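You operate a simulated robot arm through the tools that you are given. There is no shell and no other tool.

The job below is to be done with a simulated robot arm. You get a single attempt, and the scene is never put back.

JOB
Oil the orange and blue block tops, then wipe up the smear.
Fine: use the blue can and blue rag and put both back; spill none. Set down upright: blue can. What is to be rubbed or washed off counts as gone when no trace of it is left.

The check looks at the end state, three seconds after you hand in, the way a careful person would. Anything else that was tipped, shoved, dropped, spilled or broken makes it a failure.

ROBOT AND FRAMES
A 7-joint arm with a two-finger parallel gripper, fixed in place. Base frame: the origin is at the foot of the arm, x ahead of it, y to its left, z up. Units: mm, rad, N and s.
With the tool pointing down near the work surface it reaches from about 440 to 900 mm from the base axis. Its first joint turns from -0.297 to 2.199 rad. Payload 1.57 kg.
The tool frame sits at the grasp point between the pads (the TCP): z along the fingers, y along the line on which they close. The tips reach 30 mm beyond it. The gripper opens to 80 mm. The fingers are 17 mm wide and 12 mm thick; the gripper's body (40 by 82 mm) begins 80 mm behind the TCP.
Orientation is that of the tool frame in the base frame, as [roll, pitch, yaw] about the fixed x, y, z axes, in that order (R = Rz(yaw) Ry(pitch) Rx(roll)). With the fingers straight down and closing along the base's y, the tool's x points along the base's -x, its y along +y and its z along -z.

CONTROLS
- The arm moves only by the tool jog_arm. Its argument "commands" is a list that holds one entry, the list of rows, each a list of 6 numbers: the shift along the tool's x, y, z in units of 100 mm (1.0 is 100 mm), then the turn, a rotation vector about the tool's x, y, z in units of 120 degrees (1.0 is 120 degrees). In form: [[[x, y, z, rx, ry, rz], ...]]. A call has 1 to 20 rows; each row is the pose to reach, as a shift and turn from the pose commanded when the call began, along the tool's axes at that moment. "hand" is the opening, from 0 (shut) to 1 (fully open), set as the call begins (left out, the last holds). A call with a number of a shift or a turn outside -1 to 1 is refused whole. Rows are played at 5 a second. More than 50 mm and 0.15 rad between two rows, or a gripper value outside its range, and nothing of the call is played. A pose out of reach is approached as far as the arm can. The call stops where the force on the tool passes 40 N (or 10 N more than at its start, if that is more) or the arm is blocked; 0.2 s more then pass. Each finger travels about 45 mm/s and halts on what it meets, pressing with about 36 N; the grip force reading is that of the motor and also rises with nothing between the fingers. The clock runs only during rows and for 0.2 s after the last one: add rows that repeat a pose to give the fingers time. The reply holds the time, the measured pose of the TCP, the force on the tool along the base axes, the opening and the grip force, in the units named above and with some noise, with the torque about the TCP (base axes, N m) and any sound that the robot's microphone picked up.
- Cameras (640 x 400 px; columns grow to the right, rows downward): "scene" is fixed at [398.1, -644.8, 1616.3]; the picture's right is [0.71, -0.70, 0.00], its down [-0.62, -0.63, -0.47] and it looks along [0.33, 0.34, -0.88] (base axes); focal length 214 px, centre (320, 200). "wrist" rides on the gripper at [72, -7, -122] in the tool frame; the picture's right is [0.09, 1.00, 0.00], its down [-0.84, 0.08, -0.54] and it looks along [-0.54, 0.05, 0.84] (tool axes); focal length 238 px, centre (320, 200). There is no depth. A picture from a camera that has moved, and an enlarged one, comes with that camera's place and axes in the base frame and with its lens. The place of the scene camera against the robot may be out by one fixed shift of up to 25 mm in any direction.
- grab_frame(camera): a new picture of that camera. No time passes.
- slide_trunk(by): slides the trunk up (or, below 0, down) by that many mm; the arm rides with it, the base frame stays. It gives what a move gives, with no picture.
- close_up(camera, box): a new picture of the part [left, top, right, bottom] of that camera's present view, enlarged. No time passes.
- job_done(): hands the job in; it is judged then, once.

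Nothing tells you positions but the pictures and the camera data. Unless the task says otherwise, let go and move clear before handing in.

The tools are called after ">>>" as a command line: name --argument value ..., lists and objects as JSON in quotes. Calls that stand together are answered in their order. jog_arm: Moves the arm, as the interface text tells. Its arguments: {"type":"object","properties":{"commands":{"type":"array","items":{"type":"array","items":{"type":"array","items":{"type":"number"}}}},"hand":{"type":"number"}},"required":["commands"]} The other tools are called the same way: slide_trunk (by) slides the trunk up or down; grab_frame (camera) takes a picture; close_up (camera, box) takes an enlarged picture of a part of a camera's view; job_done () hands the job in.

At the start:

```text
t: 0.0
eef_pos: [708.0, -34.7, 1245.8]
tcp_rot: [3.14, 0.001, -3.141]
force: [-0.4, 0.0, -0.6]
ft_torque: [0.0, -0.03, 0.0]
width: 80.0
grip_force: 0.0
trunk travel left (down, up): [-725.0, 65.0]
```

scene: 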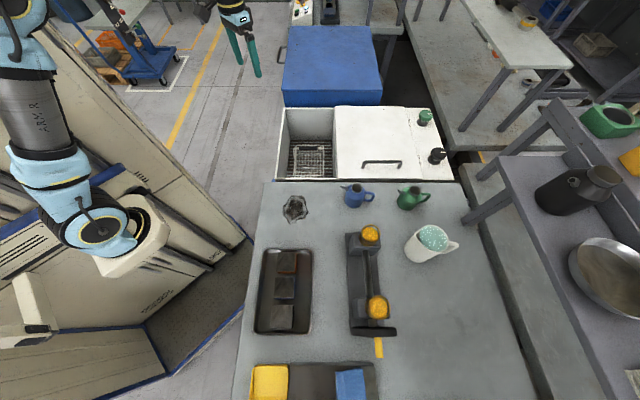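
wrist: 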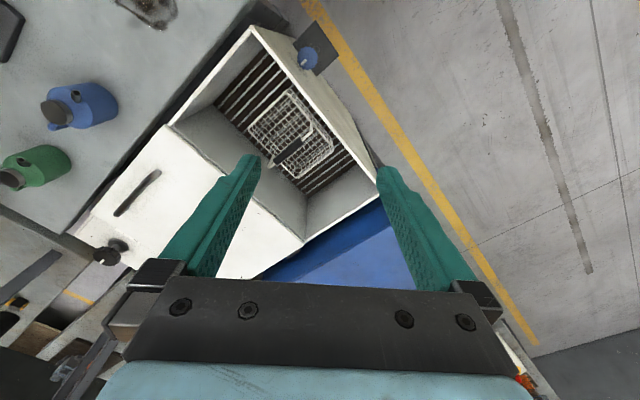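

I see a bench with a blue and a green can, a mug, a tray with blocks, a rack, and yellow and blue rags at the near edge; some kind of fryer/wash unit stands beyond. I'll look closer at each part before moving.

>>> close_up --camera "scene" --box '[240, 170, 480, 320]'

>>> close_up --camera "scene" --box '[230, 240, 430, 400]'

>>> close_up --camera "scene" --box '[260, 80, 480, 220]'

>>> close_up --camera "wrist" --box '[0, 0, 320, 200]'

```text
2.67 times, centred on (360, 245) of scene
camera zoom: at [398.1, -644.8, 1616.3], right [0.71, -0.7, 0.0], down [-0.62, -0.63, -0.47], along [0.33, 0.34, -0.88], focal length 572 px, centre (213, 80)
```

zoom: 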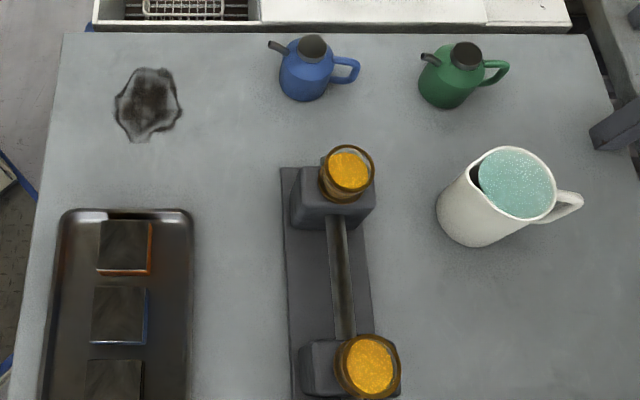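

```text
2.50 times, centred on (330, 320) of scene
camera zoom: at [398.1, -644.8, 1616.3], right [0.71, -0.7, 0.0], down [-0.62, -0.63, -0.47], along [0.33, 0.34, -0.88], focal length 536 px, centre (295, -100)
```

zoom: 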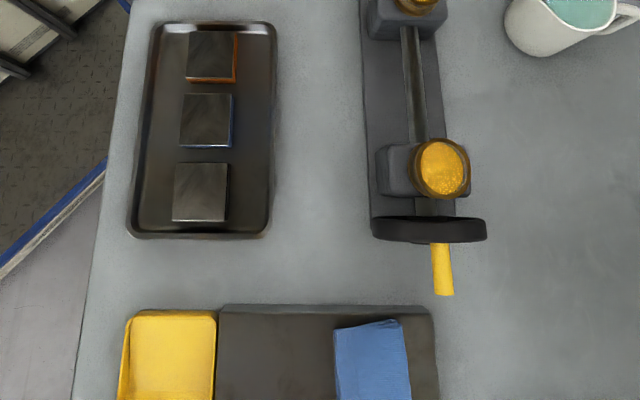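

```text
2.86 times, centred on (370, 150) of scene
camera zoom: at [398.1, -644.8, 1616.3], right [0.71, -0.7, 0.0], down [-0.62, -0.63, -0.47], along [0.33, 0.34, -0.88], focal length 613 px, centre (177, 343)
```

zoom: 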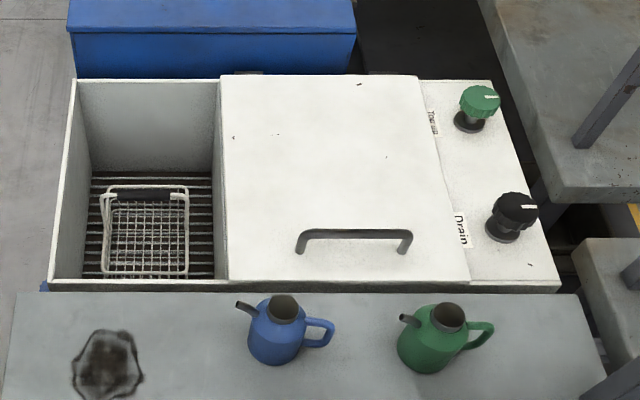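

```text
2.00 times, centred on (160, 100) of wrist
camera zoom: at [636.4, -42.4, 1366.5], right [-0.09, 1.0, 0.0], down [0.84, 0.08, 0.54], along [0.54, 0.05, -0.84], focal length 477 px, centre (640, 400)
```

zoom: 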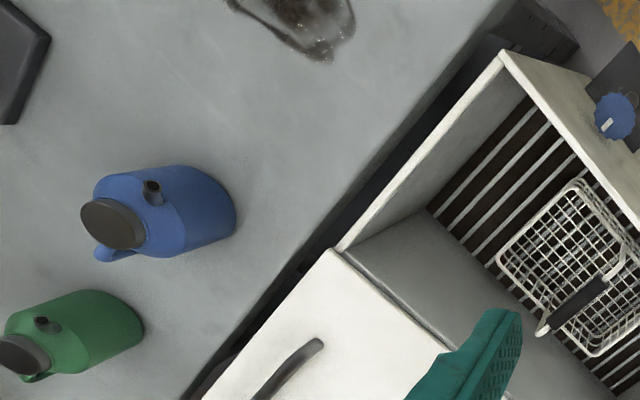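

The bench is turned about 45° to the base frame, and the robot faces its left edge. I'll turn the tool to line up with the bench, then move over it for a closer survey.

>>> jog_arm --commands '[[[0.125, -0.125, 0, 0, 0, 0.047], [0.25, -0.25, 0, 0, 0, 0.094], [0.375, -0.375, 0, 0, 0, 0.141], [0.5, -0.5, 0, 0, 0, 0.1875], [0.625, -0.625, 0, 0, 0, 0.234], [0.75, -0.75, 0, 0, 0, 0.281], [0.875, -0.875, 0, 0, 0, 0.328], [1.0, -1.0, 0, 0, 0, 0.375]]]' --hand 1

```text
t: 1.8
eef_pos: [608.6, -135.0, 1247.9]
tcp_rot: [3.14, 0.002, 2.354]
force: [0.3, -0.2, -0.2]
ft_torque: [0.01, 0.01, -0.01]
width: 80.1
grip_force: 0.1
trunk travel left (down, up): [-725.0, 65.0]
```

Moved as expected; the tool now lines up with the bench. Taking a wrist view from here.

>>> grab_frame --camera "wrist"

>>> jog_arm --commands '[[[0, -0.25, 0, 0, 0, 0], [0, -0.5, 0, 0, 0, 0], [0, -0.75, 0, 0, 0, 0], [0, -1.0, 0, 0, 0, 0]]]'

>>> grab_frame --camera "wrist"

```text
taken
camera wrist: at [553.6, -88.9, 1368.1], right [0.64, 0.77, 0.0], down [0.65, -0.54, 0.54], along [0.42, -0.35, -0.84], focal length 238 px, centre (320, 200)
```

wrist: 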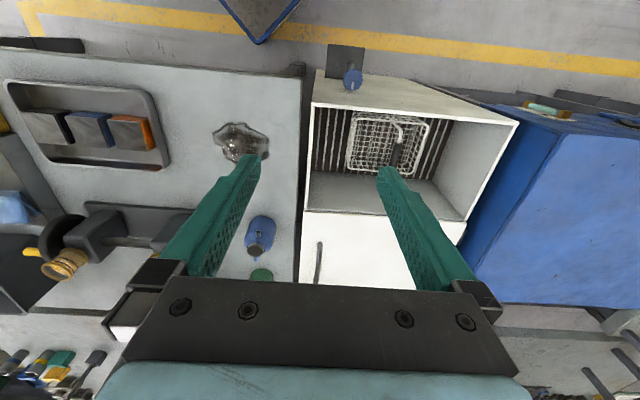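

```text
t: 2.8
eef_pos: [538.3, -206.0, 1245.7]
tcp_rot: [-3.141, 0.0, 2.356]
force: [-1.1, -0.7, -0.3]
ft_torque: [-0.03, 0.04, 0.02]
width: 79.9
grip_force: 0.0
trunk travel left (down, up): [-725.0, 65.0]
```

```text
taken
camera wrist: at [482.0, -160.2, 1367.7], right [0.64, 0.77, 0.0], down [0.65, -0.54, 0.54], along [0.42, -0.35, -0.84], focal length 238 px, centre (320, 200)
```

wrist: 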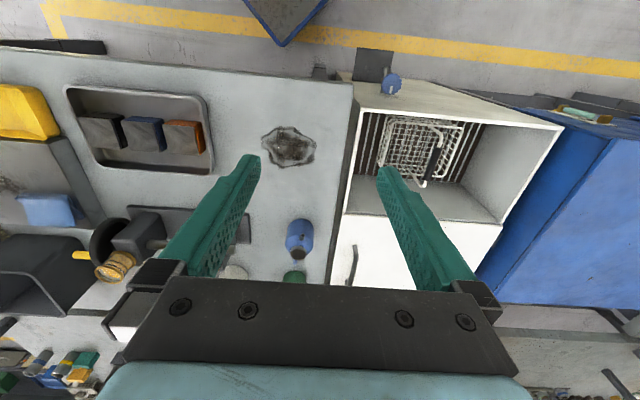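

The bench comes into view: smear, tray with three blocks (orange side, blue side, and a dark one), blue can near the basin. Zooming in.

>>> close_up --camera "wrist" --box '[50, 70, 330, 245]'

>>> close_up --camera "wrist" --box '[240, 190, 400, 290]'

>>> close_up --camera "wrist" --box '[0, 60, 240, 210]'

```text
2.29 times, centred on (190, 158) of wrist
camera zoom: at [482.0, -160.2, 1367.7], right [0.64, 0.77, 0.0], down [0.65, -0.54, 0.54], along [0.42, -0.35, -0.84], focal length 545 px, centre (617, 297)
```

zoom: 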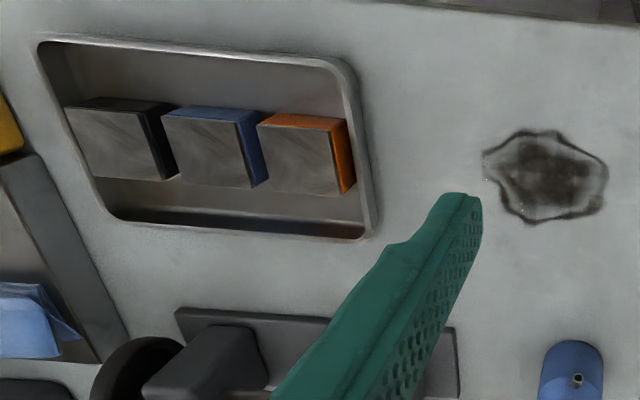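

```text
4.00 times, centred on (320, 240) of wrist
camera zoom: at [482.0, -160.2, 1367.7], right [0.64, 0.77, 0.0], down [0.65, -0.54, 0.54], along [0.42, -0.35, -0.84], focal length 953 px, centre (320, 40)
```

zoom: 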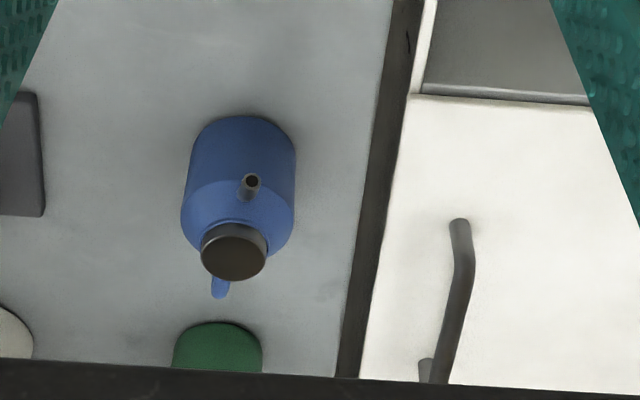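

```text
2.67 times, centred on (120, 135) of wrist
camera zoom: at [482.0, -160.2, 1367.7], right [0.64, 0.77, 0.0], down [0.65, -0.54, 0.54], along [0.42, -0.35, -0.84], focal length 636 px, centre (853, 373)
```

zoom: 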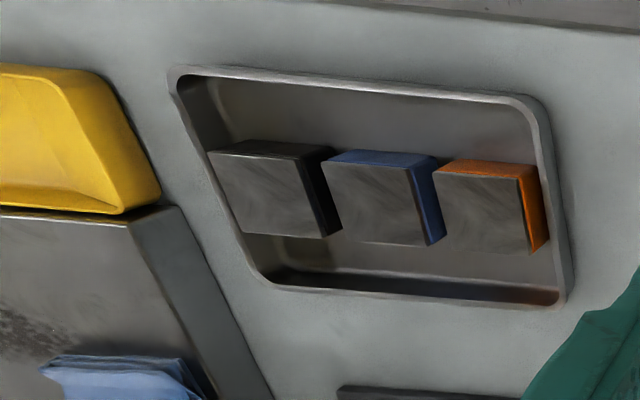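

The blue can has a thin spout pointing toward the robot, a dark cap on top and a handle at the far side. I'll lower the trunk for a closer survey and to fix heights.

>>> slide_trunk --by -150

>>> grab_frame --camera "wrist"

>>> close_up --camera "wrist" --box '[50, 0, 370, 200]'

```text
t: 4.5
eef_pos: [538.2, -206.3, 1096.1]
tcp_rot: [-3.141, 0.0, 2.356]
force: [0.2, 0.3, 0.8]
ft_torque: [-0.03, -0.02, 0.03]
width: 80.0
grip_force: 0.1
trunk travel left (down, up): [-575.0, 215.0]
```

```text
taken
camera wrist: at [482.0, -160.2, 1217.8], right [0.64, 0.77, 0.0], down [0.65, -0.54, 0.54], along [0.42, -0.35, -0.84], focal length 238 px, centre (320, 200)
```

wrist: 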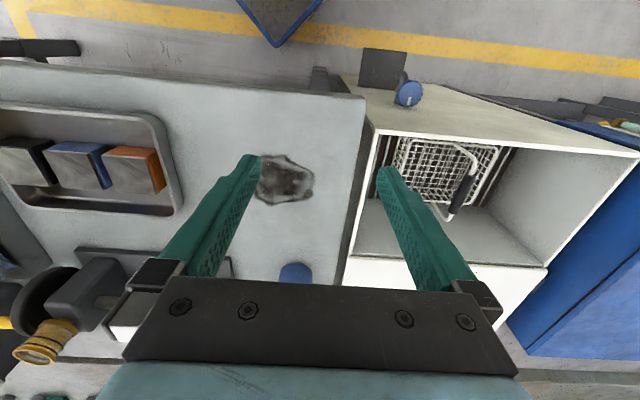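

```text
2.00 times, centred on (210, 100) of wrist
camera zoom: at [482.0, -160.2, 1217.8], right [0.64, 0.77, 0.0], down [0.65, -0.54, 0.54], along [0.42, -0.35, -0.84], focal length 477 px, centre (540, 400)
```

zoom: 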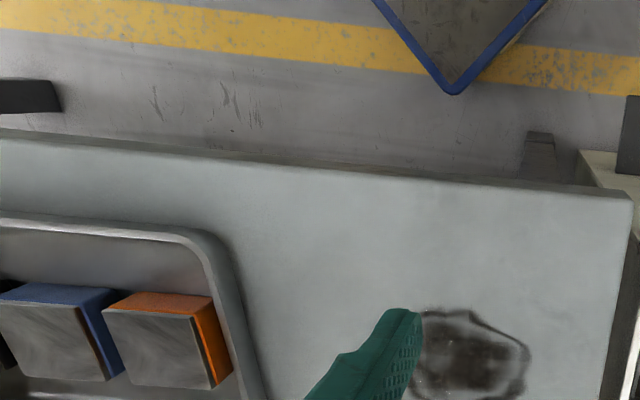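

Table top is around z≈845 by triangulation. I'll sweep along the bench to view the tray, rack and rags.

>>> jog_arm --commands '[[[0, -0.33, 0, 0, 0, 0], [0, -0.66, 0, 0, 0, 0], [0, -1.0, 0, 0, 0, 0]]]'

>>> jog_arm --commands '[[[0, -0.33, 0, 0, 0, 0], [0, -0.66, 0, 0, 0, 0], [0, -1.0, 0, 0, 0, 0]]]'

>>> grab_frame --camera "wrist"

>>> jog_arm --commands '[[[0, -0.33, 0, 0, 0, 0], [0, -0.66, 0, 0, 0, 0], [0, -1.0, 0, 0, 0, 0]]]'

>>> jog_arm --commands '[[[0, -0.33, 0, 0, 0, 0], [0, -0.66, 0, 0, 0, 0], [0, -1.0, 0, 0, 0, 0]]]'

>>> grab_frame --camera "wrist"

```text
t: 5.3
eef_pos: [468.1, -276.7, 1096.4]
tcp_rot: [3.141, -0.001, 2.356]
force: [0.9, -0.2, 0.3]
ft_torque: [-0.04, 0.03, 0.0]
width: 80.1
grip_force: 0.0
trunk travel left (down, up): [-575.0, 215.0]
```

```text
t: 6.2
eef_pos: [395.9, -346.8, 1096.1]
tcp_rot: [3.142, 0.002, 2.356]
force: [0.7, -0.2, -0.8]
ft_torque: [0.0, 0.01, -0.01]
width: 80.1
grip_force: 0.1
trunk travel left (down, up): [-575.0, 215.0]
```

```text
taken
camera wrist: at [339.9, -301.9, 1219.0], right [0.64, 0.77, 0.0], down [0.65, -0.54, 0.54], along [0.42, -0.35, -0.84], focal length 238 px, centre (320, 200)
```

wrist: 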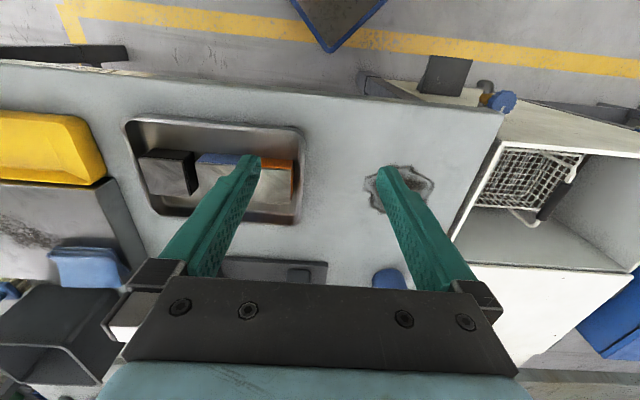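

```text
t: 7.0
eef_pos: [324.2, -420.3, 1098.1]
tcp_rot: [3.141, -0.001, 2.357]
force: [0.0, 0.4, -0.6]
ft_torque: [0.0, 0.02, 0.02]
width: 80.0
grip_force: 0.0
trunk travel left (down, up): [-575.0, 215.0]
```

```text
t: 7.8
eef_pos: [254.0, -488.1, 1096.3]
tcp_rot: [-3.141, 0.0, 2.356]
force: [0.4, 1.3, -0.1]
ft_torque: [-0.02, -0.03, 0.01]
width: 80.0
grip_force: 0.1
trunk travel left (down, up): [-575.0, 215.0]
```

```text
taken
camera wrist: at [197.4, -443.1, 1219.3], right [0.64, 0.77, 0.0], down [0.65, -0.54, 0.54], along [0.42, -0.35, -0.84], focal length 238 px, centre (320, 200)
```

wrist: 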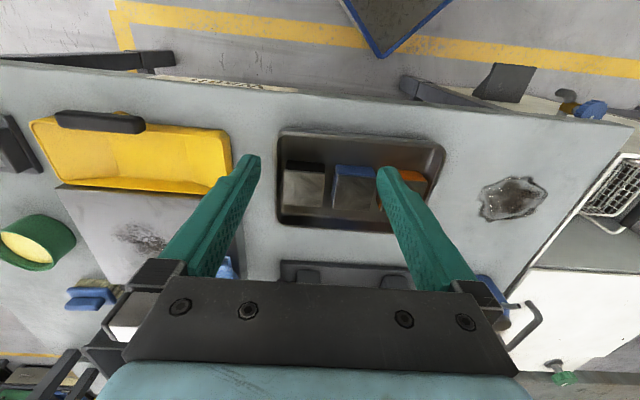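

More items show near the robot's right: a yellow bin, a gray plate with a dark patch, green pot, and blue things. I'll zoom into that area.

>>> close_up --camera "wrist" --box '[0, 100, 240, 250]'

>>> close_up --camera "wrist" --box '[0, 200, 160, 300]'

>>> close_up --camera "wrist" --box '[440, 150, 600, 250]'

>>> jog_arm --commands '[[[0.2, -0.33, -0.2, 0, 0, 0], [0.2, -0.66, -0.4, 0, 0, 0], [0.2, -1.0, -0.6, 0, 0, 0]]]'

>>> grab_frame --camera "wrist"

```text
2.67 times, centred on (120, 175) of wrist
camera zoom: at [197.4, -443.1, 1219.3], right [0.64, 0.77, 0.0], down [0.65, -0.54, 0.54], along [0.42, -0.35, -0.84], focal length 636 px, centre (853, 267)
```

zoom: 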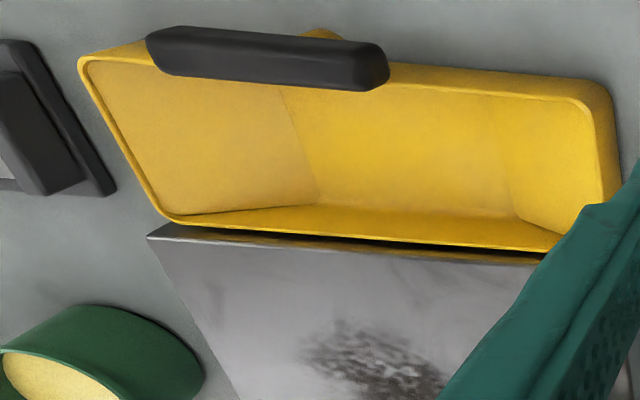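

```text
4.00 times, centred on (80, 250) of wrist
camera zoom: at [197.4, -443.1, 1219.3], right [0.64, 0.77, 0.0], down [0.65, -0.54, 0.54], along [0.42, -0.35, -0.84], focal length 953 px, centre (1280, 0)
```

zoom: 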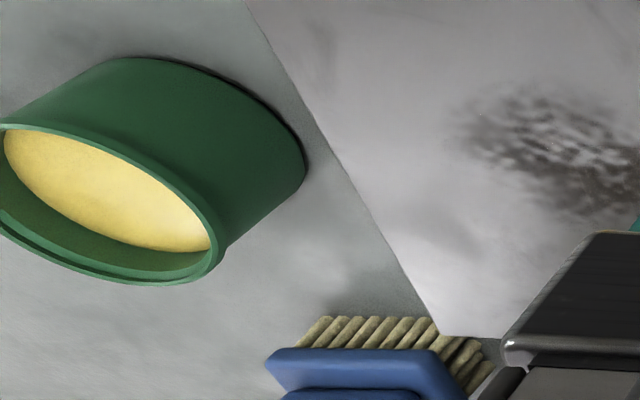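

```text
4.00 times, centred on (520, 200) of wrist
camera zoom: at [197.4, -443.1, 1219.3], right [0.64, 0.77, 0.0], down [0.65, -0.54, 0.54], along [0.42, -0.35, -0.84], focal length 953 px, centre (-480, 200)
```

zoom: 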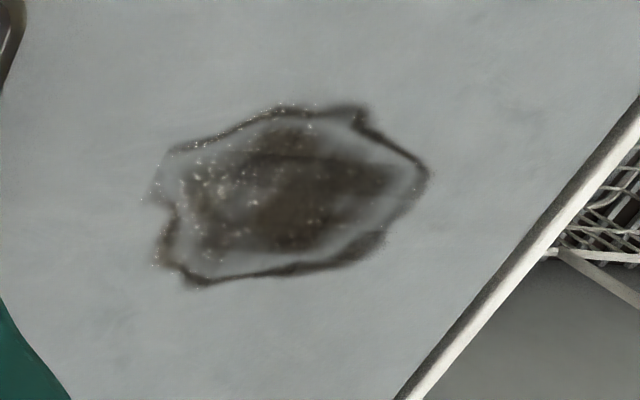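

```text
t: 8.6
eef_pos: [170.1, -546.0, 1157.1]
tcp_rot: [-3.141, 0.0, 2.357]
force: [0.0, 0.3, -0.8]
ft_torque: [-0.04, 0.03, -0.05]
width: 80.0
grip_force: 0.1
trunk travel left (down, up): [-575.0, 215.0]
```

```text
taken
camera wrist: at [114.1, -500.8, 1278.9], right [0.64, 0.77, 0.0], down [0.65, -0.54, 0.54], along [0.42, -0.35, -0.84], focal length 238 px, centre (320, 200)
```

wrist: 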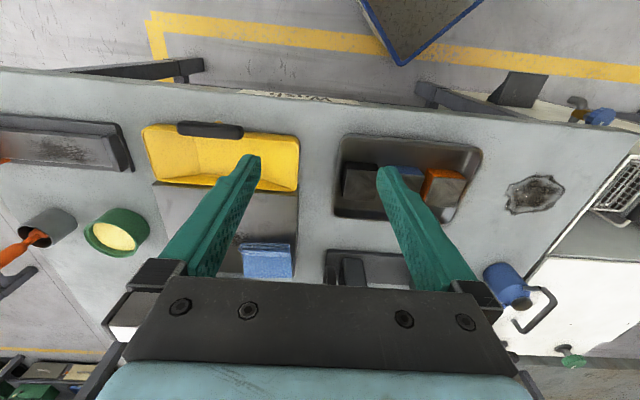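

I see the folded blue cloth on the gray plate next to the yellow bin, plus a soot-patterned plate surface, a brush and a green pot. Zooming in on the blue cloth and the left side.

>>> close_up --camera "wrist" --box '[200, 190, 360, 290]'

>>> close_up --camera "wrist" --box '[0, 90, 320, 290]'

>>> close_up --camera "scene" --box '[240, 340, 400, 400]'

```text
4.00 times, centred on (280, 240) of wrist
camera zoom: at [114.1, -500.8, 1278.9], right [0.64, 0.77, 0.0], down [0.65, -0.54, 0.54], along [0.42, -0.35, -0.84], focal length 953 px, centre (480, 40)
```

zoom: 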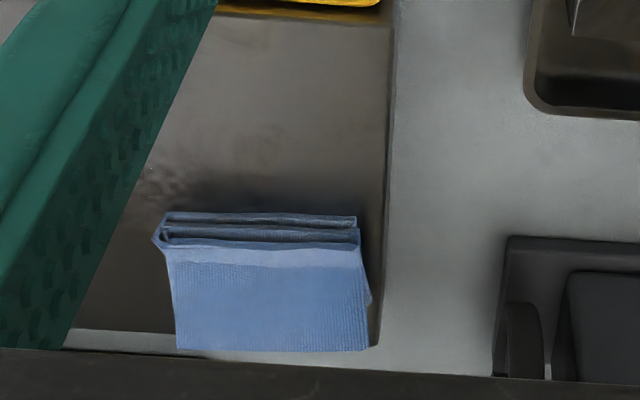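

```text
2.00 times, centred on (160, 190) of wrist
camera zoom: at [114.1, -500.8, 1278.9], right [0.64, 0.77, 0.0], down [0.65, -0.54, 0.54], along [0.42, -0.35, -0.84], focal length 477 px, centre (640, 220)
```

zoom: 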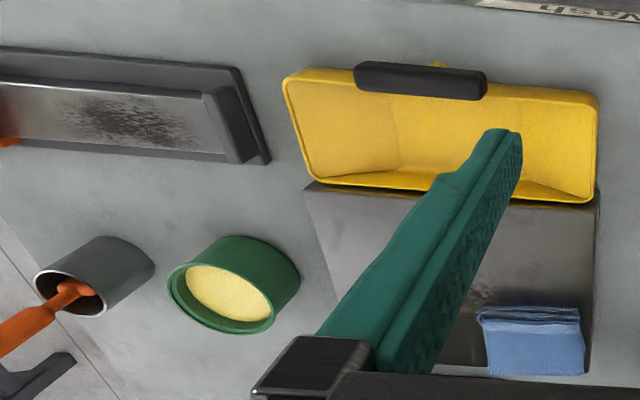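

```text
4.00 times, centred on (320, 370) of scene
camera zoom: at [398.1, -644.8, 1616.3], right [0.71, -0.7, 0.0], down [-0.62, -0.63, -0.47], along [0.33, 0.34, -0.88], focal length 858 px, centre (320, -480)
```

zoom: 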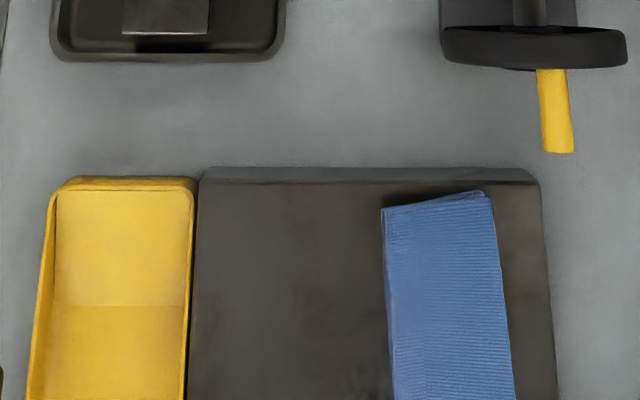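

The blue rag sits folded on a thick gray steel block beyond the yellow bin. Now I'll head back toward the can, photographing the tray and rack along the way.

>>> jog_arm --commands '[[[0, 0.33, 0, 0, 0, 0], [0, 0.66, 0, 0, 0, 0], [0, 1.0, 0, 0, 0, 0]]]'

>>> jog_arm --commands '[[[-0.2, 0.33, 0, 0, 0, 0], [-0.4, 0.66, 0, 0, 0, 0], [-0.6, 1.0, 0, 0, 0, 0]]]'

>>> grab_frame --camera "wrist"

>>> close_up --camera "wrist" --box '[160, 90, 480, 290]'

```text
t: 9.3
eef_pos: [242.1, -473.9, 1157.0]
tcp_rot: [-3.141, 0.001, 2.355]
force: [0.1, -0.5, 1.3]
ft_torque: [-0.01, 0.02, -0.02]
width: 80.1
grip_force: 0.1
trunk travel left (down, up): [-575.0, 215.0]
```

```text
t: 10.2
eef_pos: [356.7, -445.4, 1154.2]
tcp_rot: [-3.14, 0.0, 2.352]
force: [-0.3, -0.8, -0.5]
ft_torque: [-0.01, -0.05, 0.0]
width: 79.8
grip_force: 0.1
trunk travel left (down, up): [-575.0, 215.0]
```

```text
taken
camera wrist: at [301.0, -399.9, 1276.3], right [0.64, 0.77, 0.0], down [0.65, -0.54, 0.54], along [0.42, -0.35, -0.84], focal length 238 px, centre (320, 200)
```

wrist: 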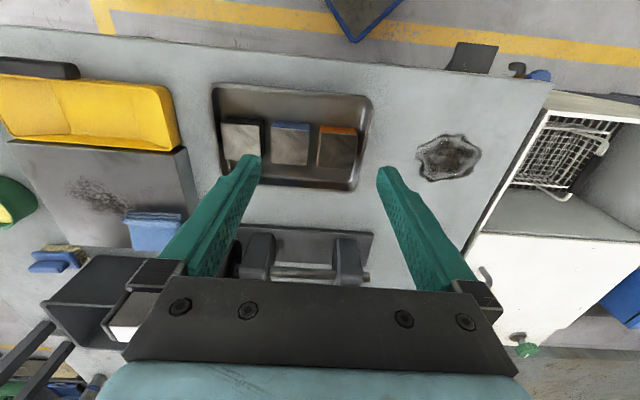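

```text
2.00 times, centred on (320, 190) of wrist
camera zoom: at [301.0, -399.9, 1276.3], right [0.64, 0.77, 0.0], down [0.65, -0.54, 0.54], along [0.42, -0.35, -0.84], focal length 477 px, centre (320, 220)
```

zoom: 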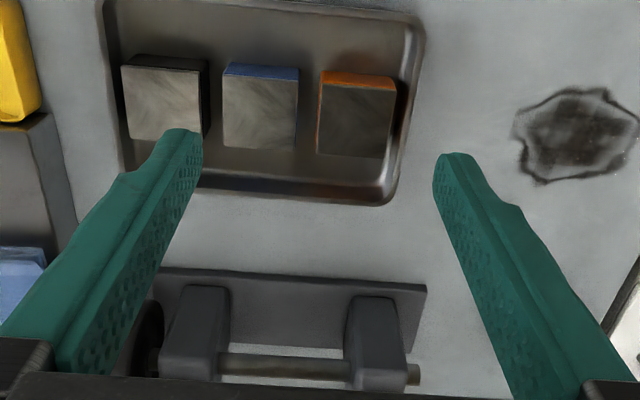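

Block tops sit at about z≈909, with orange near (X≈635, Y≈-28) and blue near (X≈636, Y≈-106) in bench coordinates. Now heading to the blue can for a close look.

>>> jog_arm --commands '[[[-0.26, 0.3, 0, 0, 0, 0], [-0.52, 0.6, 0, 0, 0, 0], [-0.78, 0.92, 0, 0, 0, 0]]]'

>>> jog_arm --commands '[[[-0.26, 0.3, 0, 0, 0, 0], [-0.52, 0.6, 0, 0, 0, 0], [-0.78, 0.92, 0, 0, 0, 0]]]'

>>> grab_frame --camera "wrist"

>>> jog_arm --commands '[[[-0.26, 0.3, 0, 0, 0, 0], [-0.52, 0.6, 0, 0, 0, 0], [-0.78, 0.92, 0, 0, 0, 0]]]'

>>> grab_frame --camera "wrist"

>>> close_up --camera "wrist" --box '[200, 120, 440, 270]'

```text
t: 10.9
eef_pos: [477.0, -437.2, 1157.0]
tcp_rot: [3.142, 0.002, 2.356]
force: [-0.7, 0.6, 0.2]
ft_torque: [0.01, -0.05, 0.02]
width: 79.9
grip_force: 0.2
trunk travel left (down, up): [-575.0, 215.0]
```

```text
t: 11.8
eef_pos: [594.0, -426.8, 1159.6]
tcp_rot: [3.141, 0.0, 2.356]
force: [-0.1, 0.2, -0.8]
ft_torque: [0.0, -0.01, 0.01]
width: 80.1
grip_force: 0.1
trunk travel left (down, up): [-575.0, 215.0]
```

```text
taken
camera wrist: at [538.1, -381.6, 1280.3], right [0.64, 0.77, 0.0], down [0.65, -0.54, 0.54], along [0.42, -0.35, -0.84], focal length 238 px, centre (320, 200)
```

wrist: 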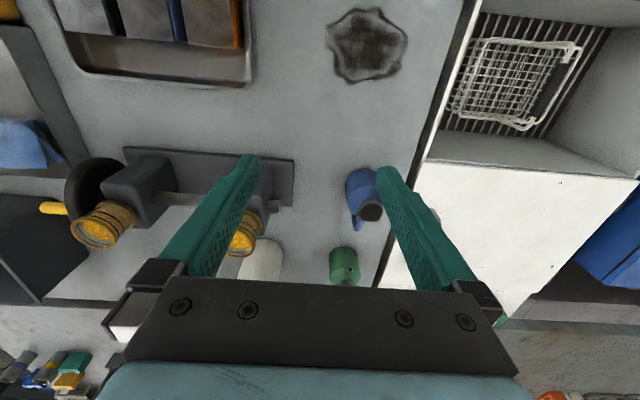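

```text
t: 12.6
eef_pos: [718.5, -419.0, 1159.9]
tcp_rot: [3.139, 0.002, 2.357]
force: [-0.6, -0.3, 1.2]
ft_torque: [-0.03, -0.07, 0.01]
width: 80.2
grip_force: 0.0
trunk travel left (down, up): [-575.0, 215.0]
```

```text
taken
camera wrist: at [661.9, -372.2, 1280.8], right [0.64, 0.77, 0.0], down [0.65, -0.54, 0.54], along [0.42, -0.35, -0.84], focal length 238 px, centre (320, 200)
```

wrist: 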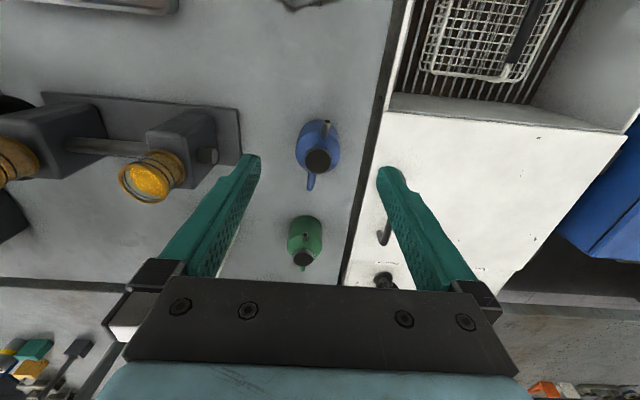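

```text
2.67 times, centred on (320, 195) of wrist
camera zoom: at [661.9, -372.2, 1280.8], right [0.64, 0.77, 0.0], down [0.65, -0.54, 0.54], along [0.42, -0.35, -0.84], focal length 636 px, centre (320, 213)
```

zoom: 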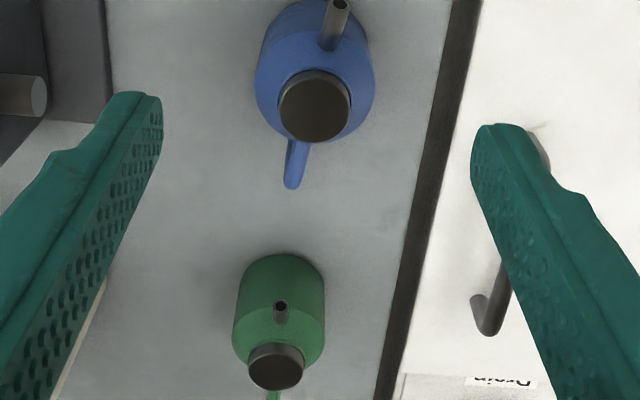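

The blue can's axis is near (X≈866, Y≈213), its top at about 965, and the spout tip points back toward the robot. I'll center the gripper over it, aligned with the spout.

>>> jog_arm --commands '[[[-0.2, 0.01, 0, 0, 0, 0.02], [-0.4, 0.015, 0, 0, 0, 0.04], [-0.62, 0.02, 0, 0, 0, 0.0625], [-0.62, 0.02, 0, 0, 0, 0.0625]]]'

>>> grab_frame --camera "wrist"

>>> close_up --camera "wrist" --box '[200, 60, 440, 210]'

```text
t: 13.6
eef_pos: [744.6, -451.0, 1146.5]
tcp_rot: [-3.141, 0.0, 2.226]
force: [-0.5, 0.4, 0.4]
ft_torque: [-0.01, -0.03, -0.01]
width: 79.6
grip_force: 0.1
out of reach, approached as far as the arm can: row 2, 3, 4
trunk travel left (down, up): [-575.0, 215.0]
```

```text
taken
camera wrist: at [695.0, -398.0, 1268.3], right [0.73, 0.68, 0.0], down [0.57, -0.62, 0.54], along [0.37, -0.4, -0.84], focal length 238 px, centre (320, 200)
```

wrist: 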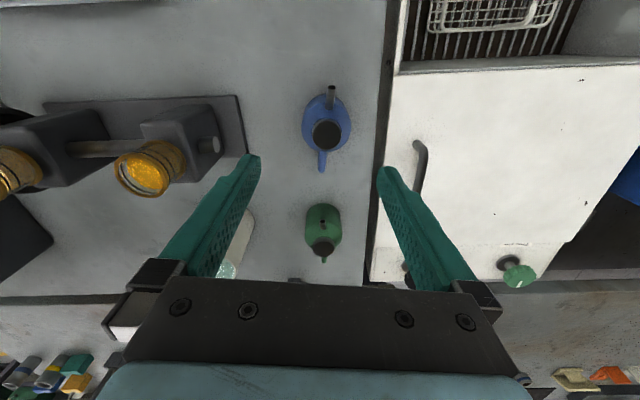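

```text
2.67 times, centred on (320, 135) of wrist
camera zoom: at [695.0, -398.0, 1268.3], right [0.73, 0.68, 0.0], down [0.57, -0.62, 0.54], along [0.37, -0.4, -0.84], focal length 636 px, centre (320, 373)
```

zoom: 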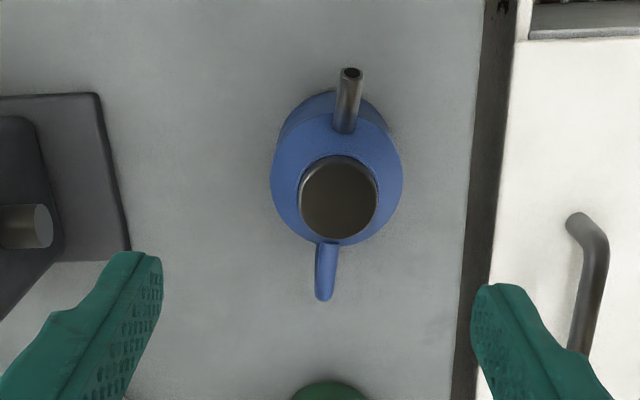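

At this height the can is just out of reach; lowering the arm relative to the trunk should extend its reach. I'll descend above the can and recheck.

>>> jog_arm --commands '[[[0, 0, 0.3, 0, 0, 0], [0, 0, 0.6, 0, 0, 0], [0, 0, 0.9, 0, 0, 0], [0, 0, 0.9, 0, 0, 0]]]'

>>> grab_frame --camera "wrist"

>>> close_up --camera "wrist" --box '[200, 80, 440, 230]'

```text
t: 14.6
eef_pos: [742.5, -449.8, 1055.6]
tcp_rot: [3.14, 0.002, 2.225]
force: [0.6, 0.0, 0.6]
ft_torque: [-0.04, -0.01, 0.02]
width: 79.9
grip_force: 0.1
trunk travel left (down, up): [-575.0, 215.0]
```

```text
taken
camera wrist: at [693.0, -398.0, 1177.6], right [0.73, 0.68, 0.0], down [0.57, -0.62, 0.54], along [0.37, -0.4, -0.84], focal length 238 px, centre (320, 200)
```

wrist: 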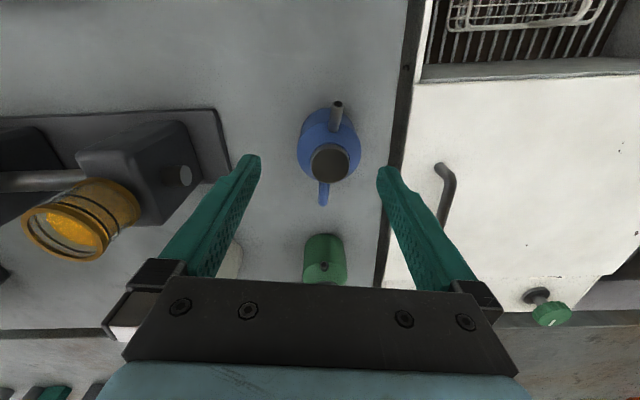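

```text
2.67 times, centred on (320, 155) of wrist
camera zoom: at [693.0, -398.0, 1177.6], right [0.73, 0.68, 0.0], down [0.57, -0.62, 0.54], along [0.37, -0.4, -0.84], focal length 636 px, centre (320, 320)
```

zoom: 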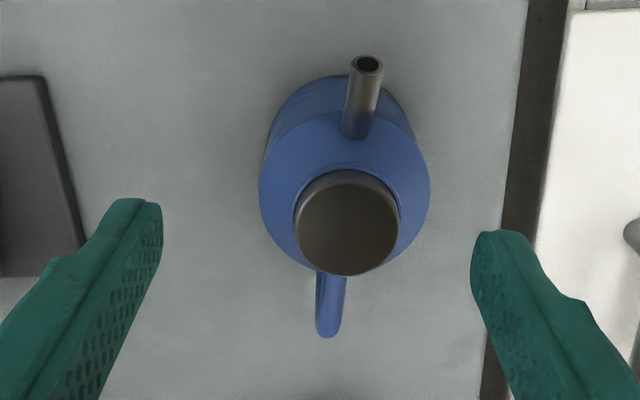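

Aligned with the spout; the can is about 22 mm ahead and 10 mm to the side of the grasp center. Correcting and lowering a bit, then rechecking.

>>> jog_arm --commands '[[[-0.11, 0.05, 0, 0, 0, 0], [-0.22, 0.105, 0, 0, 0, 0], [-0.22, 0.105, 0.2, 0, 0, 0], [-0.22, 0.105, 0.4, 0, 0, 0], [-0.22, 0.105, 0.4, 0, 0, 0]]]'

>>> grab_frame --camera "wrist"

>>> close_up --camera "wrist" --box '[200, 100, 440, 250]'

```text
t: 15.8
eef_pos: [764.8, -461.3, 1015.7]
tcp_rot: [-3.141, 0.0, 2.223]
force: [-0.5, 1.1, 0.8]
ft_torque: [-0.01, -0.01, -0.02]
width: 80.0
grip_force: 0.1
trunk travel left (down, up): [-575.0, 215.0]
```

```text
taken
camera wrist: at [714.6, -408.8, 1137.2], right [0.73, 0.68, 0.0], down [0.57, -0.62, 0.54], along [0.37, -0.4, -0.84], focal length 238 px, centre (320, 200)
```

wrist: 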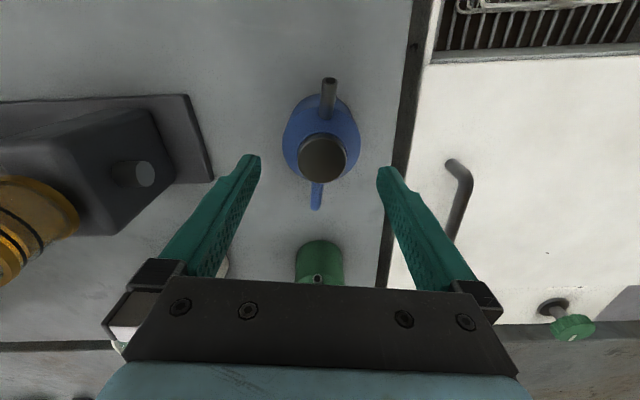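

```text
2.67 times, centred on (320, 175) of wrist
camera zoom: at [714.6, -408.8, 1137.2], right [0.73, 0.68, 0.0], down [0.57, -0.62, 0.54], along [0.37, -0.4, -0.84], focal length 636 px, centre (320, 267)
```

zoom: 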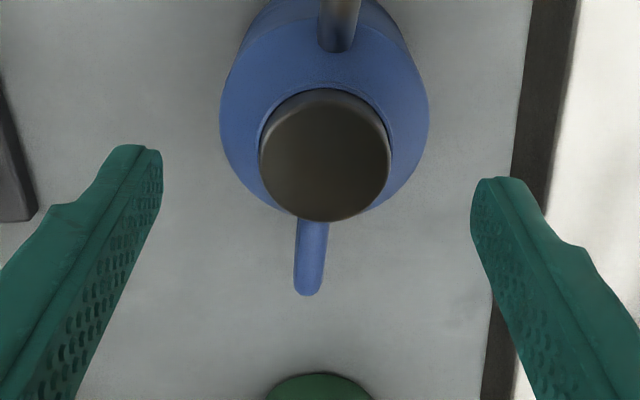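

The can is centered within about a millimeter. Descending around its body in two steps.

>>> jog_arm --commands '[[[0, 0.01, 0.2, 0, 0, 0], [0, 0.01, 0.4, 0, 0, 0], [0, 0.01, 0.6, 0, 0, 0], [0, 0.01, 0.6, 0, 0, 0]]]'

>>> grab_frame --camera "wrist"

```text
t: 16.8
eef_pos: [764.8, -459.2, 955.2]
tcp_rot: [-3.141, 0.0, 2.225]
force: [0.6, -0.4, 0.5]
ft_torque: [-0.02, -0.01, -0.02]
width: 79.9
grip_force: 0.1
trunk travel left (down, up): [-575.0, 215.0]
```

```text
taken
camera wrist: at [715.8, -406.8, 1076.7], right [0.73, 0.68, 0.0], down [0.57, -0.62, 0.54], along [0.37, -0.4, -0.84], focal length 238 px, centre (320, 200)
```

wrist: 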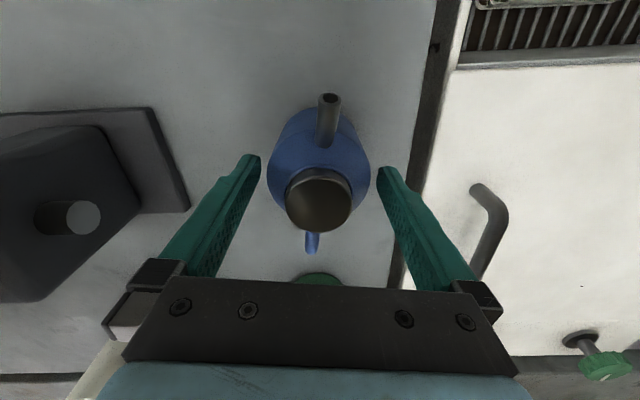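

Gaps look symmetric on both sides of the can body. Lowering to gripping height.

>>> jog_arm --commands '[[[0, 0, 0.15, 0, 0, 0], [0, 0, 0.3, 0, 0, 0], [0, 0, 0.4, 0, 0, 0], [0, 0, 0.48, 0, 0, 0], [0, 0, 0.48, 0, 0, 0]]]'

>>> grab_frame --camera "wrist"

```text
t: 17.9
eef_pos: [766.2, -460.0, 906.7]
tcp_rot: [3.141, 0.0, 2.226]
force: [0.0, 0.9, -0.4]
ft_torque: [0.0, -0.05, -0.01]
width: 79.9
grip_force: 0.1
trunk travel left (down, up): [-575.0, 215.0]
```

```text
taken
camera wrist: at [715.4, -407.4, 1028.8], right [0.73, 0.68, 0.0], down [0.57, -0.62, 0.54], along [0.37, -0.4, -0.84], focal length 238 px, centre (320, 200)
```

wrist: 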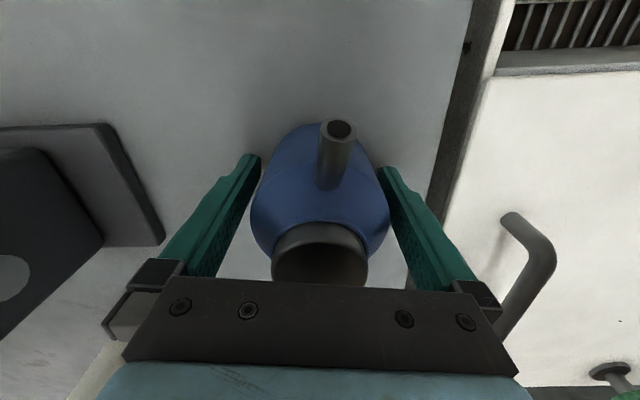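

Fingers are beside the can body. Closing the grip.

>>> jog_arm --commands '[[[0, 0, 0, 0, 0, 0], [0, 0, 0, 0, 0, 0], [0, 0, 0, 0, 0, 0], [0, 0, 0, 0, 0, 0], [0, 0, 0, 0, 0, 0]]]' --hand 0

>>> grab_frame --camera "wrist"

```text
t: 19.1
eef_pos: [764.7, -460.1, 906.7]
tcp_rot: [-3.141, 0.0, 2.226]
force: [-0.1, 0.1, 0.6]
ft_torque: [0.0, 0.01, -0.01]
width: 69.5
grip_force: 35.7
trunk travel left (down, up): [-575.0, 215.0]
```

```text
taken
camera wrist: at [715.4, -407.3, 1029.0], right [0.73, 0.68, 0.0], down [0.57, -0.62, 0.54], along [0.37, -0.4, -0.84], focal length 238 px, centre (320, 200)
```

wrist: 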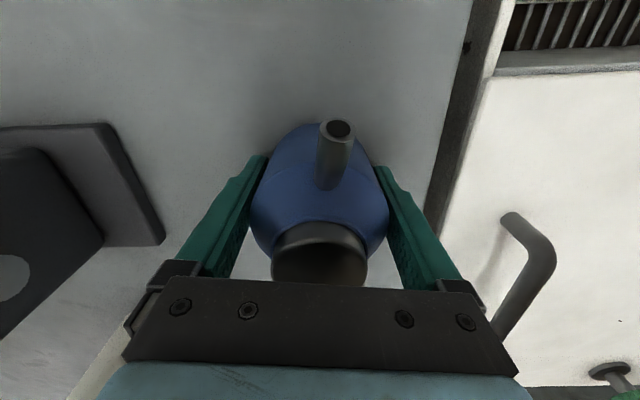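

Gripped at 69.5 mm. Lifting gently to feel the weight.

>>> jog_arm --commands '[[[0, 0, -0.05, 0, 0, 0], [0, 0, -0.1, 0, 0, 0], [0, 0, -0.2, 0, 0, 0], [0, 0, -0.3, 0, 0, 0], [0, 0, -0.3, 0, 0, 0], [0, 0, -0.3, 0, 0, 0]]]'

>>> grab_frame --camera "wrist"

>>> close_up --camera "scene" --box '[300, 150, 460, 250]'

```text
t: 20.6
eef_pos: [765.6, -461.2, 938.6]
tcp_rot: [3.139, 0.001, 2.225]
force: [-0.5, -0.5, 0.2]
ft_torque: [0.07, 0.01, -0.02]
width: 69.0
grip_force: 36.2
trunk travel left (down, up): [-575.0, 215.0]
```

```text
taken
camera wrist: at [715.8, -407.9, 1059.4], right [0.73, 0.68, 0.0], down [0.57, -0.62, 0.54], along [0.37, -0.4, -0.84], focal length 238 px, centre (320, 200)
```

wrist: 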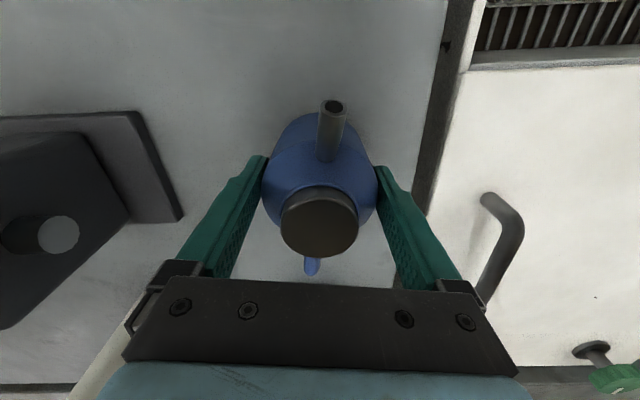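

```text
4.00 times, centred on (380, 200) of scene
camera zoom: at [398.1, -644.8, 1616.3], right [0.71, -0.7, 0.0], down [-0.62, -0.63, -0.47], along [0.33, 0.34, -0.88], focal length 858 px, centre (80, 200)
```

zoom: 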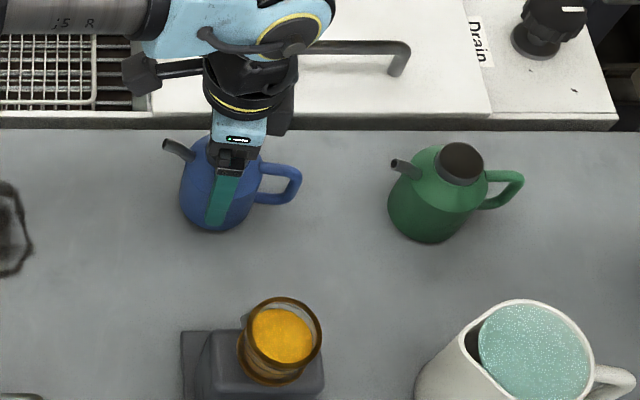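

The can did not come up: the fingers slid along its body and it still stands in place. I'll check friction with a tiny lift before choosing a different grip.

>>> jog_arm --commands '[[[0, 0, -0.05, 0, 0, 0]]]'

>>> close_up --camera "wrist" --box '[240, 60, 400, 300]'

>>> close_up --camera "scene" --box '[320, 165, 400, 215]'

```text
t: 20.9
eef_pos: [764.8, -459.6, 941.1]
tcp_rot: [-3.141, -0.002, 2.225]
force: [1.0, 0.0, -2.8]
ft_torque: [0.06, -0.01, 0.02]
width: 69.1
grip_force: 36.6
trunk travel left (down, up): [-575.0, 215.0]
```

```text
1.67 times, centred on (320, 180) of wrist
camera zoom: at [715.3, -407.5, 1063.9], right [0.73, 0.68, 0.0], down [0.57, -0.62, 0.54], along [0.37, -0.4, -0.84], focal length 397 px, centre (320, 233)
```

zoom: 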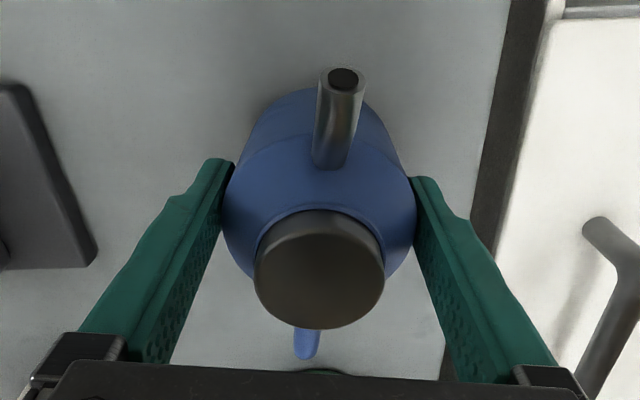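

```text
8.00 times, centred on (360, 190) of scene
camera zoom: at [398.1, -644.8, 1616.3], right [0.71, -0.7, 0.0], down [-0.62, -0.63, -0.47], along [0.33, 0.34, -0.88], focal length 1716 px, centre (0, 280)
```

zoom: 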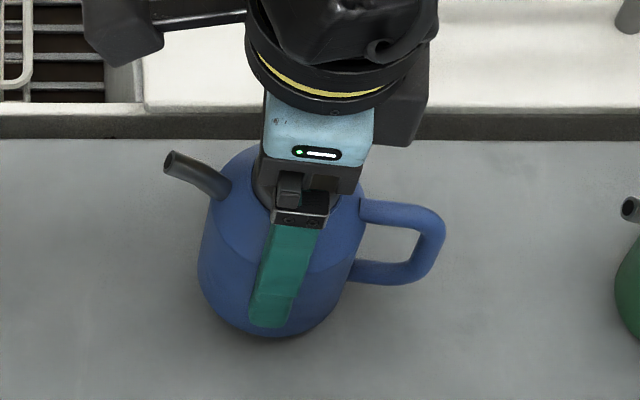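

Only about 3 N of drag shows, so the painted body is slick. I'll do one slow test to be sure before regripping.

>>> jog_arm --commands '[[[0, 0, 0.3, 0, 0, 0]]]'

>>> jog_arm --commands '[[[0, 0, -0.01, 0, 0, 0], [0, 0, -0.02, 0, 0, 0], [0, 0, -0.03, 0, 0, 0], [0, 0, -0.04, 0, 0, 0], [0, 0, -0.05, 0, 0, 0], [0, 0, -0.06, 0, 0, 0]]]'

>>> close_up --camera "wrist" --box '[240, 60, 400, 300]'

```text
t: 21.4
eef_pos: [765.7, -461.3, 916.8]
tcp_rot: [3.139, 0.007, 2.224]
force: [1.4, -0.5, 26.9]
ft_torque: [-0.59, 0.45, 0.03]
width: 69.8
grip_force: 36.3
trunk travel left (down, up): [-575.0, 215.0]
```

```text
t: 22.8
eef_pos: [764.8, -461.0, 917.4]
tcp_rot: [-3.138, -0.002, 2.224]
force: [1.2, 0.6, -2.4]
ft_torque: [0.02, 0.05, -0.04]
width: 69.3
grip_force: 35.7
trunk travel left (down, up): [-575.0, 215.0]
```

```text
1.67 times, centred on (320, 180) of wrist
camera zoom: at [716.1, -407.6, 1038.9], right [0.73, 0.68, 0.0], down [0.57, -0.62, 0.54], along [0.37, -0.4, -0.84], focal length 397 px, centre (320, 233)
```

zoom: 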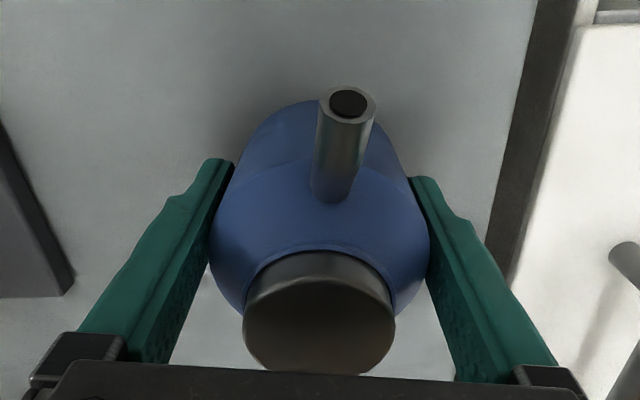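

Pushing down met 27 N of drag, so the grip does have friction, and the last reading of -2.4 N may be the can's weight. Checking in the scene view whether it is off the bench now.

>>> close_up --camera "scene" --box '[320, 165, 400, 215]'

>>> jog_arm --commands '[[[0, 0, -0.02, 0, 0, 0], [0, 0, -0.04, 0, 0, 0], [0, 0, -0.06, 0, 0, 0], [0, 0, -0.08, 0, 0, 0], [0, 0, -0.1, 0, 0, 0], [0, 0, -0.1, 0, 0, 0]]]'

>>> close_up --camera "scene" --box '[320, 165, 400, 215]'

>>> close_up --camera "wrist" --box '[240, 60, 400, 300]'

```text
8.00 times, centred on (360, 190) of scene
camera zoom: at [398.1, -644.8, 1616.3], right [0.71, -0.7, 0.0], down [-0.62, -0.63, -0.47], along [0.33, 0.34, -0.88], focal length 1716 px, centre (0, 280)
```

zoom: 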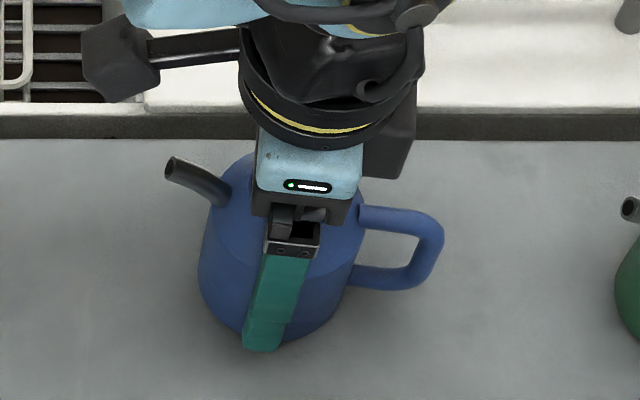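

```text
t: 24.1
eef_pos: [763.2, -460.7, 927.9]
tcp_rot: [-3.141, 0.0, 2.224]
force: [0.9, -0.1, -3.2]
ft_torque: [-0.03, 0.0, -0.03]
width: 69.3
grip_force: 36.6
trunk travel left (down, up): [-575.0, 215.0]
```

```text
8.00 times, centred on (360, 190) of scene
camera zoom: at [398.1, -644.8, 1616.3], right [0.71, -0.7, 0.0], down [-0.62, -0.63, -0.47], along [0.33, 0.34, -0.88], focal length 1716 px, centre (0, 280)
```

zoom: 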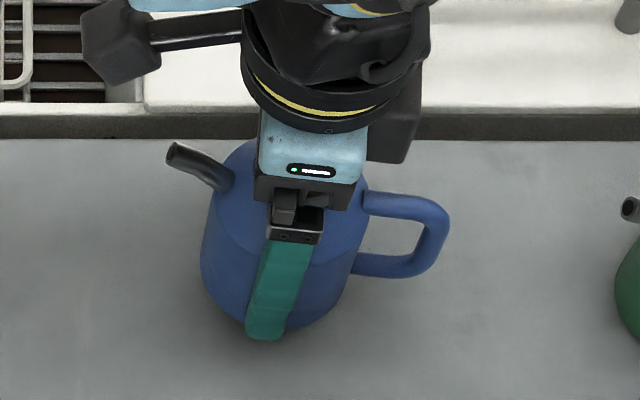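

```text
1.67 times, centred on (320, 180) of wrist
camera zoom: at [715.8, -407.2, 1050.3], right [0.73, 0.68, 0.0], down [0.57, -0.62, 0.54], along [0.37, -0.4, -0.84], focal length 397 px, centre (320, 233)
```

zoom: 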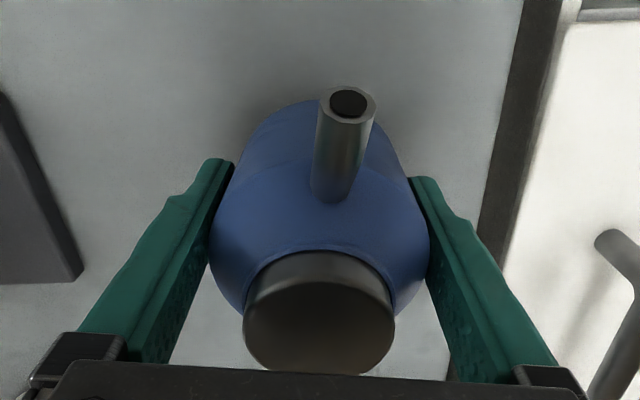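

The can is now held (about 3 N) and rises with the gripper. Continuing to lift slowly while watching for slip.

>>> jog_arm --commands '[[[0, 0, -0.03, 0, 0, 0], [0, 0, -0.06, 0, 0, 0], [0, 0, -0.09, 0, 0, 0], [0, 0, -0.12, 0, 0, 0], [0, 0, -0.15, 0, 0, 0], [0, 0, -0.18, 0, 0, 0], [0, 0, -0.21, 0, 0, 0], [0, 0, -0.24, 0, 0, 0], [0, 0, -0.27, 0, 0, 0], [0, 0, -0.3, 0, 0, 0]]]'

>>> close_up --camera "wrist" --box '[240, 60, 400, 300]'

```text
t: 26.4
eef_pos: [764.6, -459.3, 959.1]
tcp_rot: [-3.141, 0.001, 2.228]
force: [1.3, -0.8, -3.1]
ft_torque: [-0.02, 0.01, 0.01]
width: 68.8
grip_force: 35.6
trunk travel left (down, up): [-575.0, 215.0]
```

```text
1.67 times, centred on (320, 180) of wrist
camera zoom: at [715.3, -407.3, 1080.6], right [0.73, 0.68, 0.0], down [0.57, -0.62, 0.54], along [0.37, -0.4, -0.84], focal length 397 px, centre (320, 233)
```

zoom: 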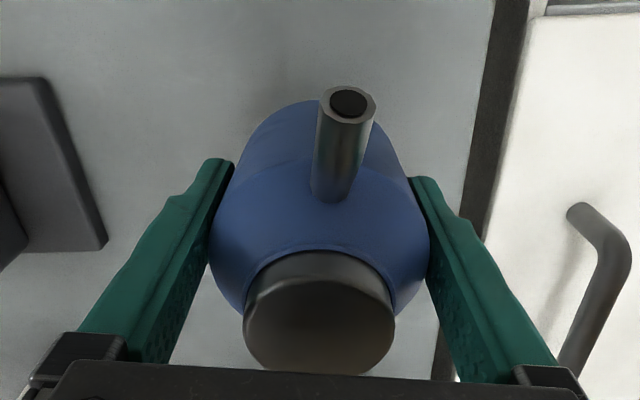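

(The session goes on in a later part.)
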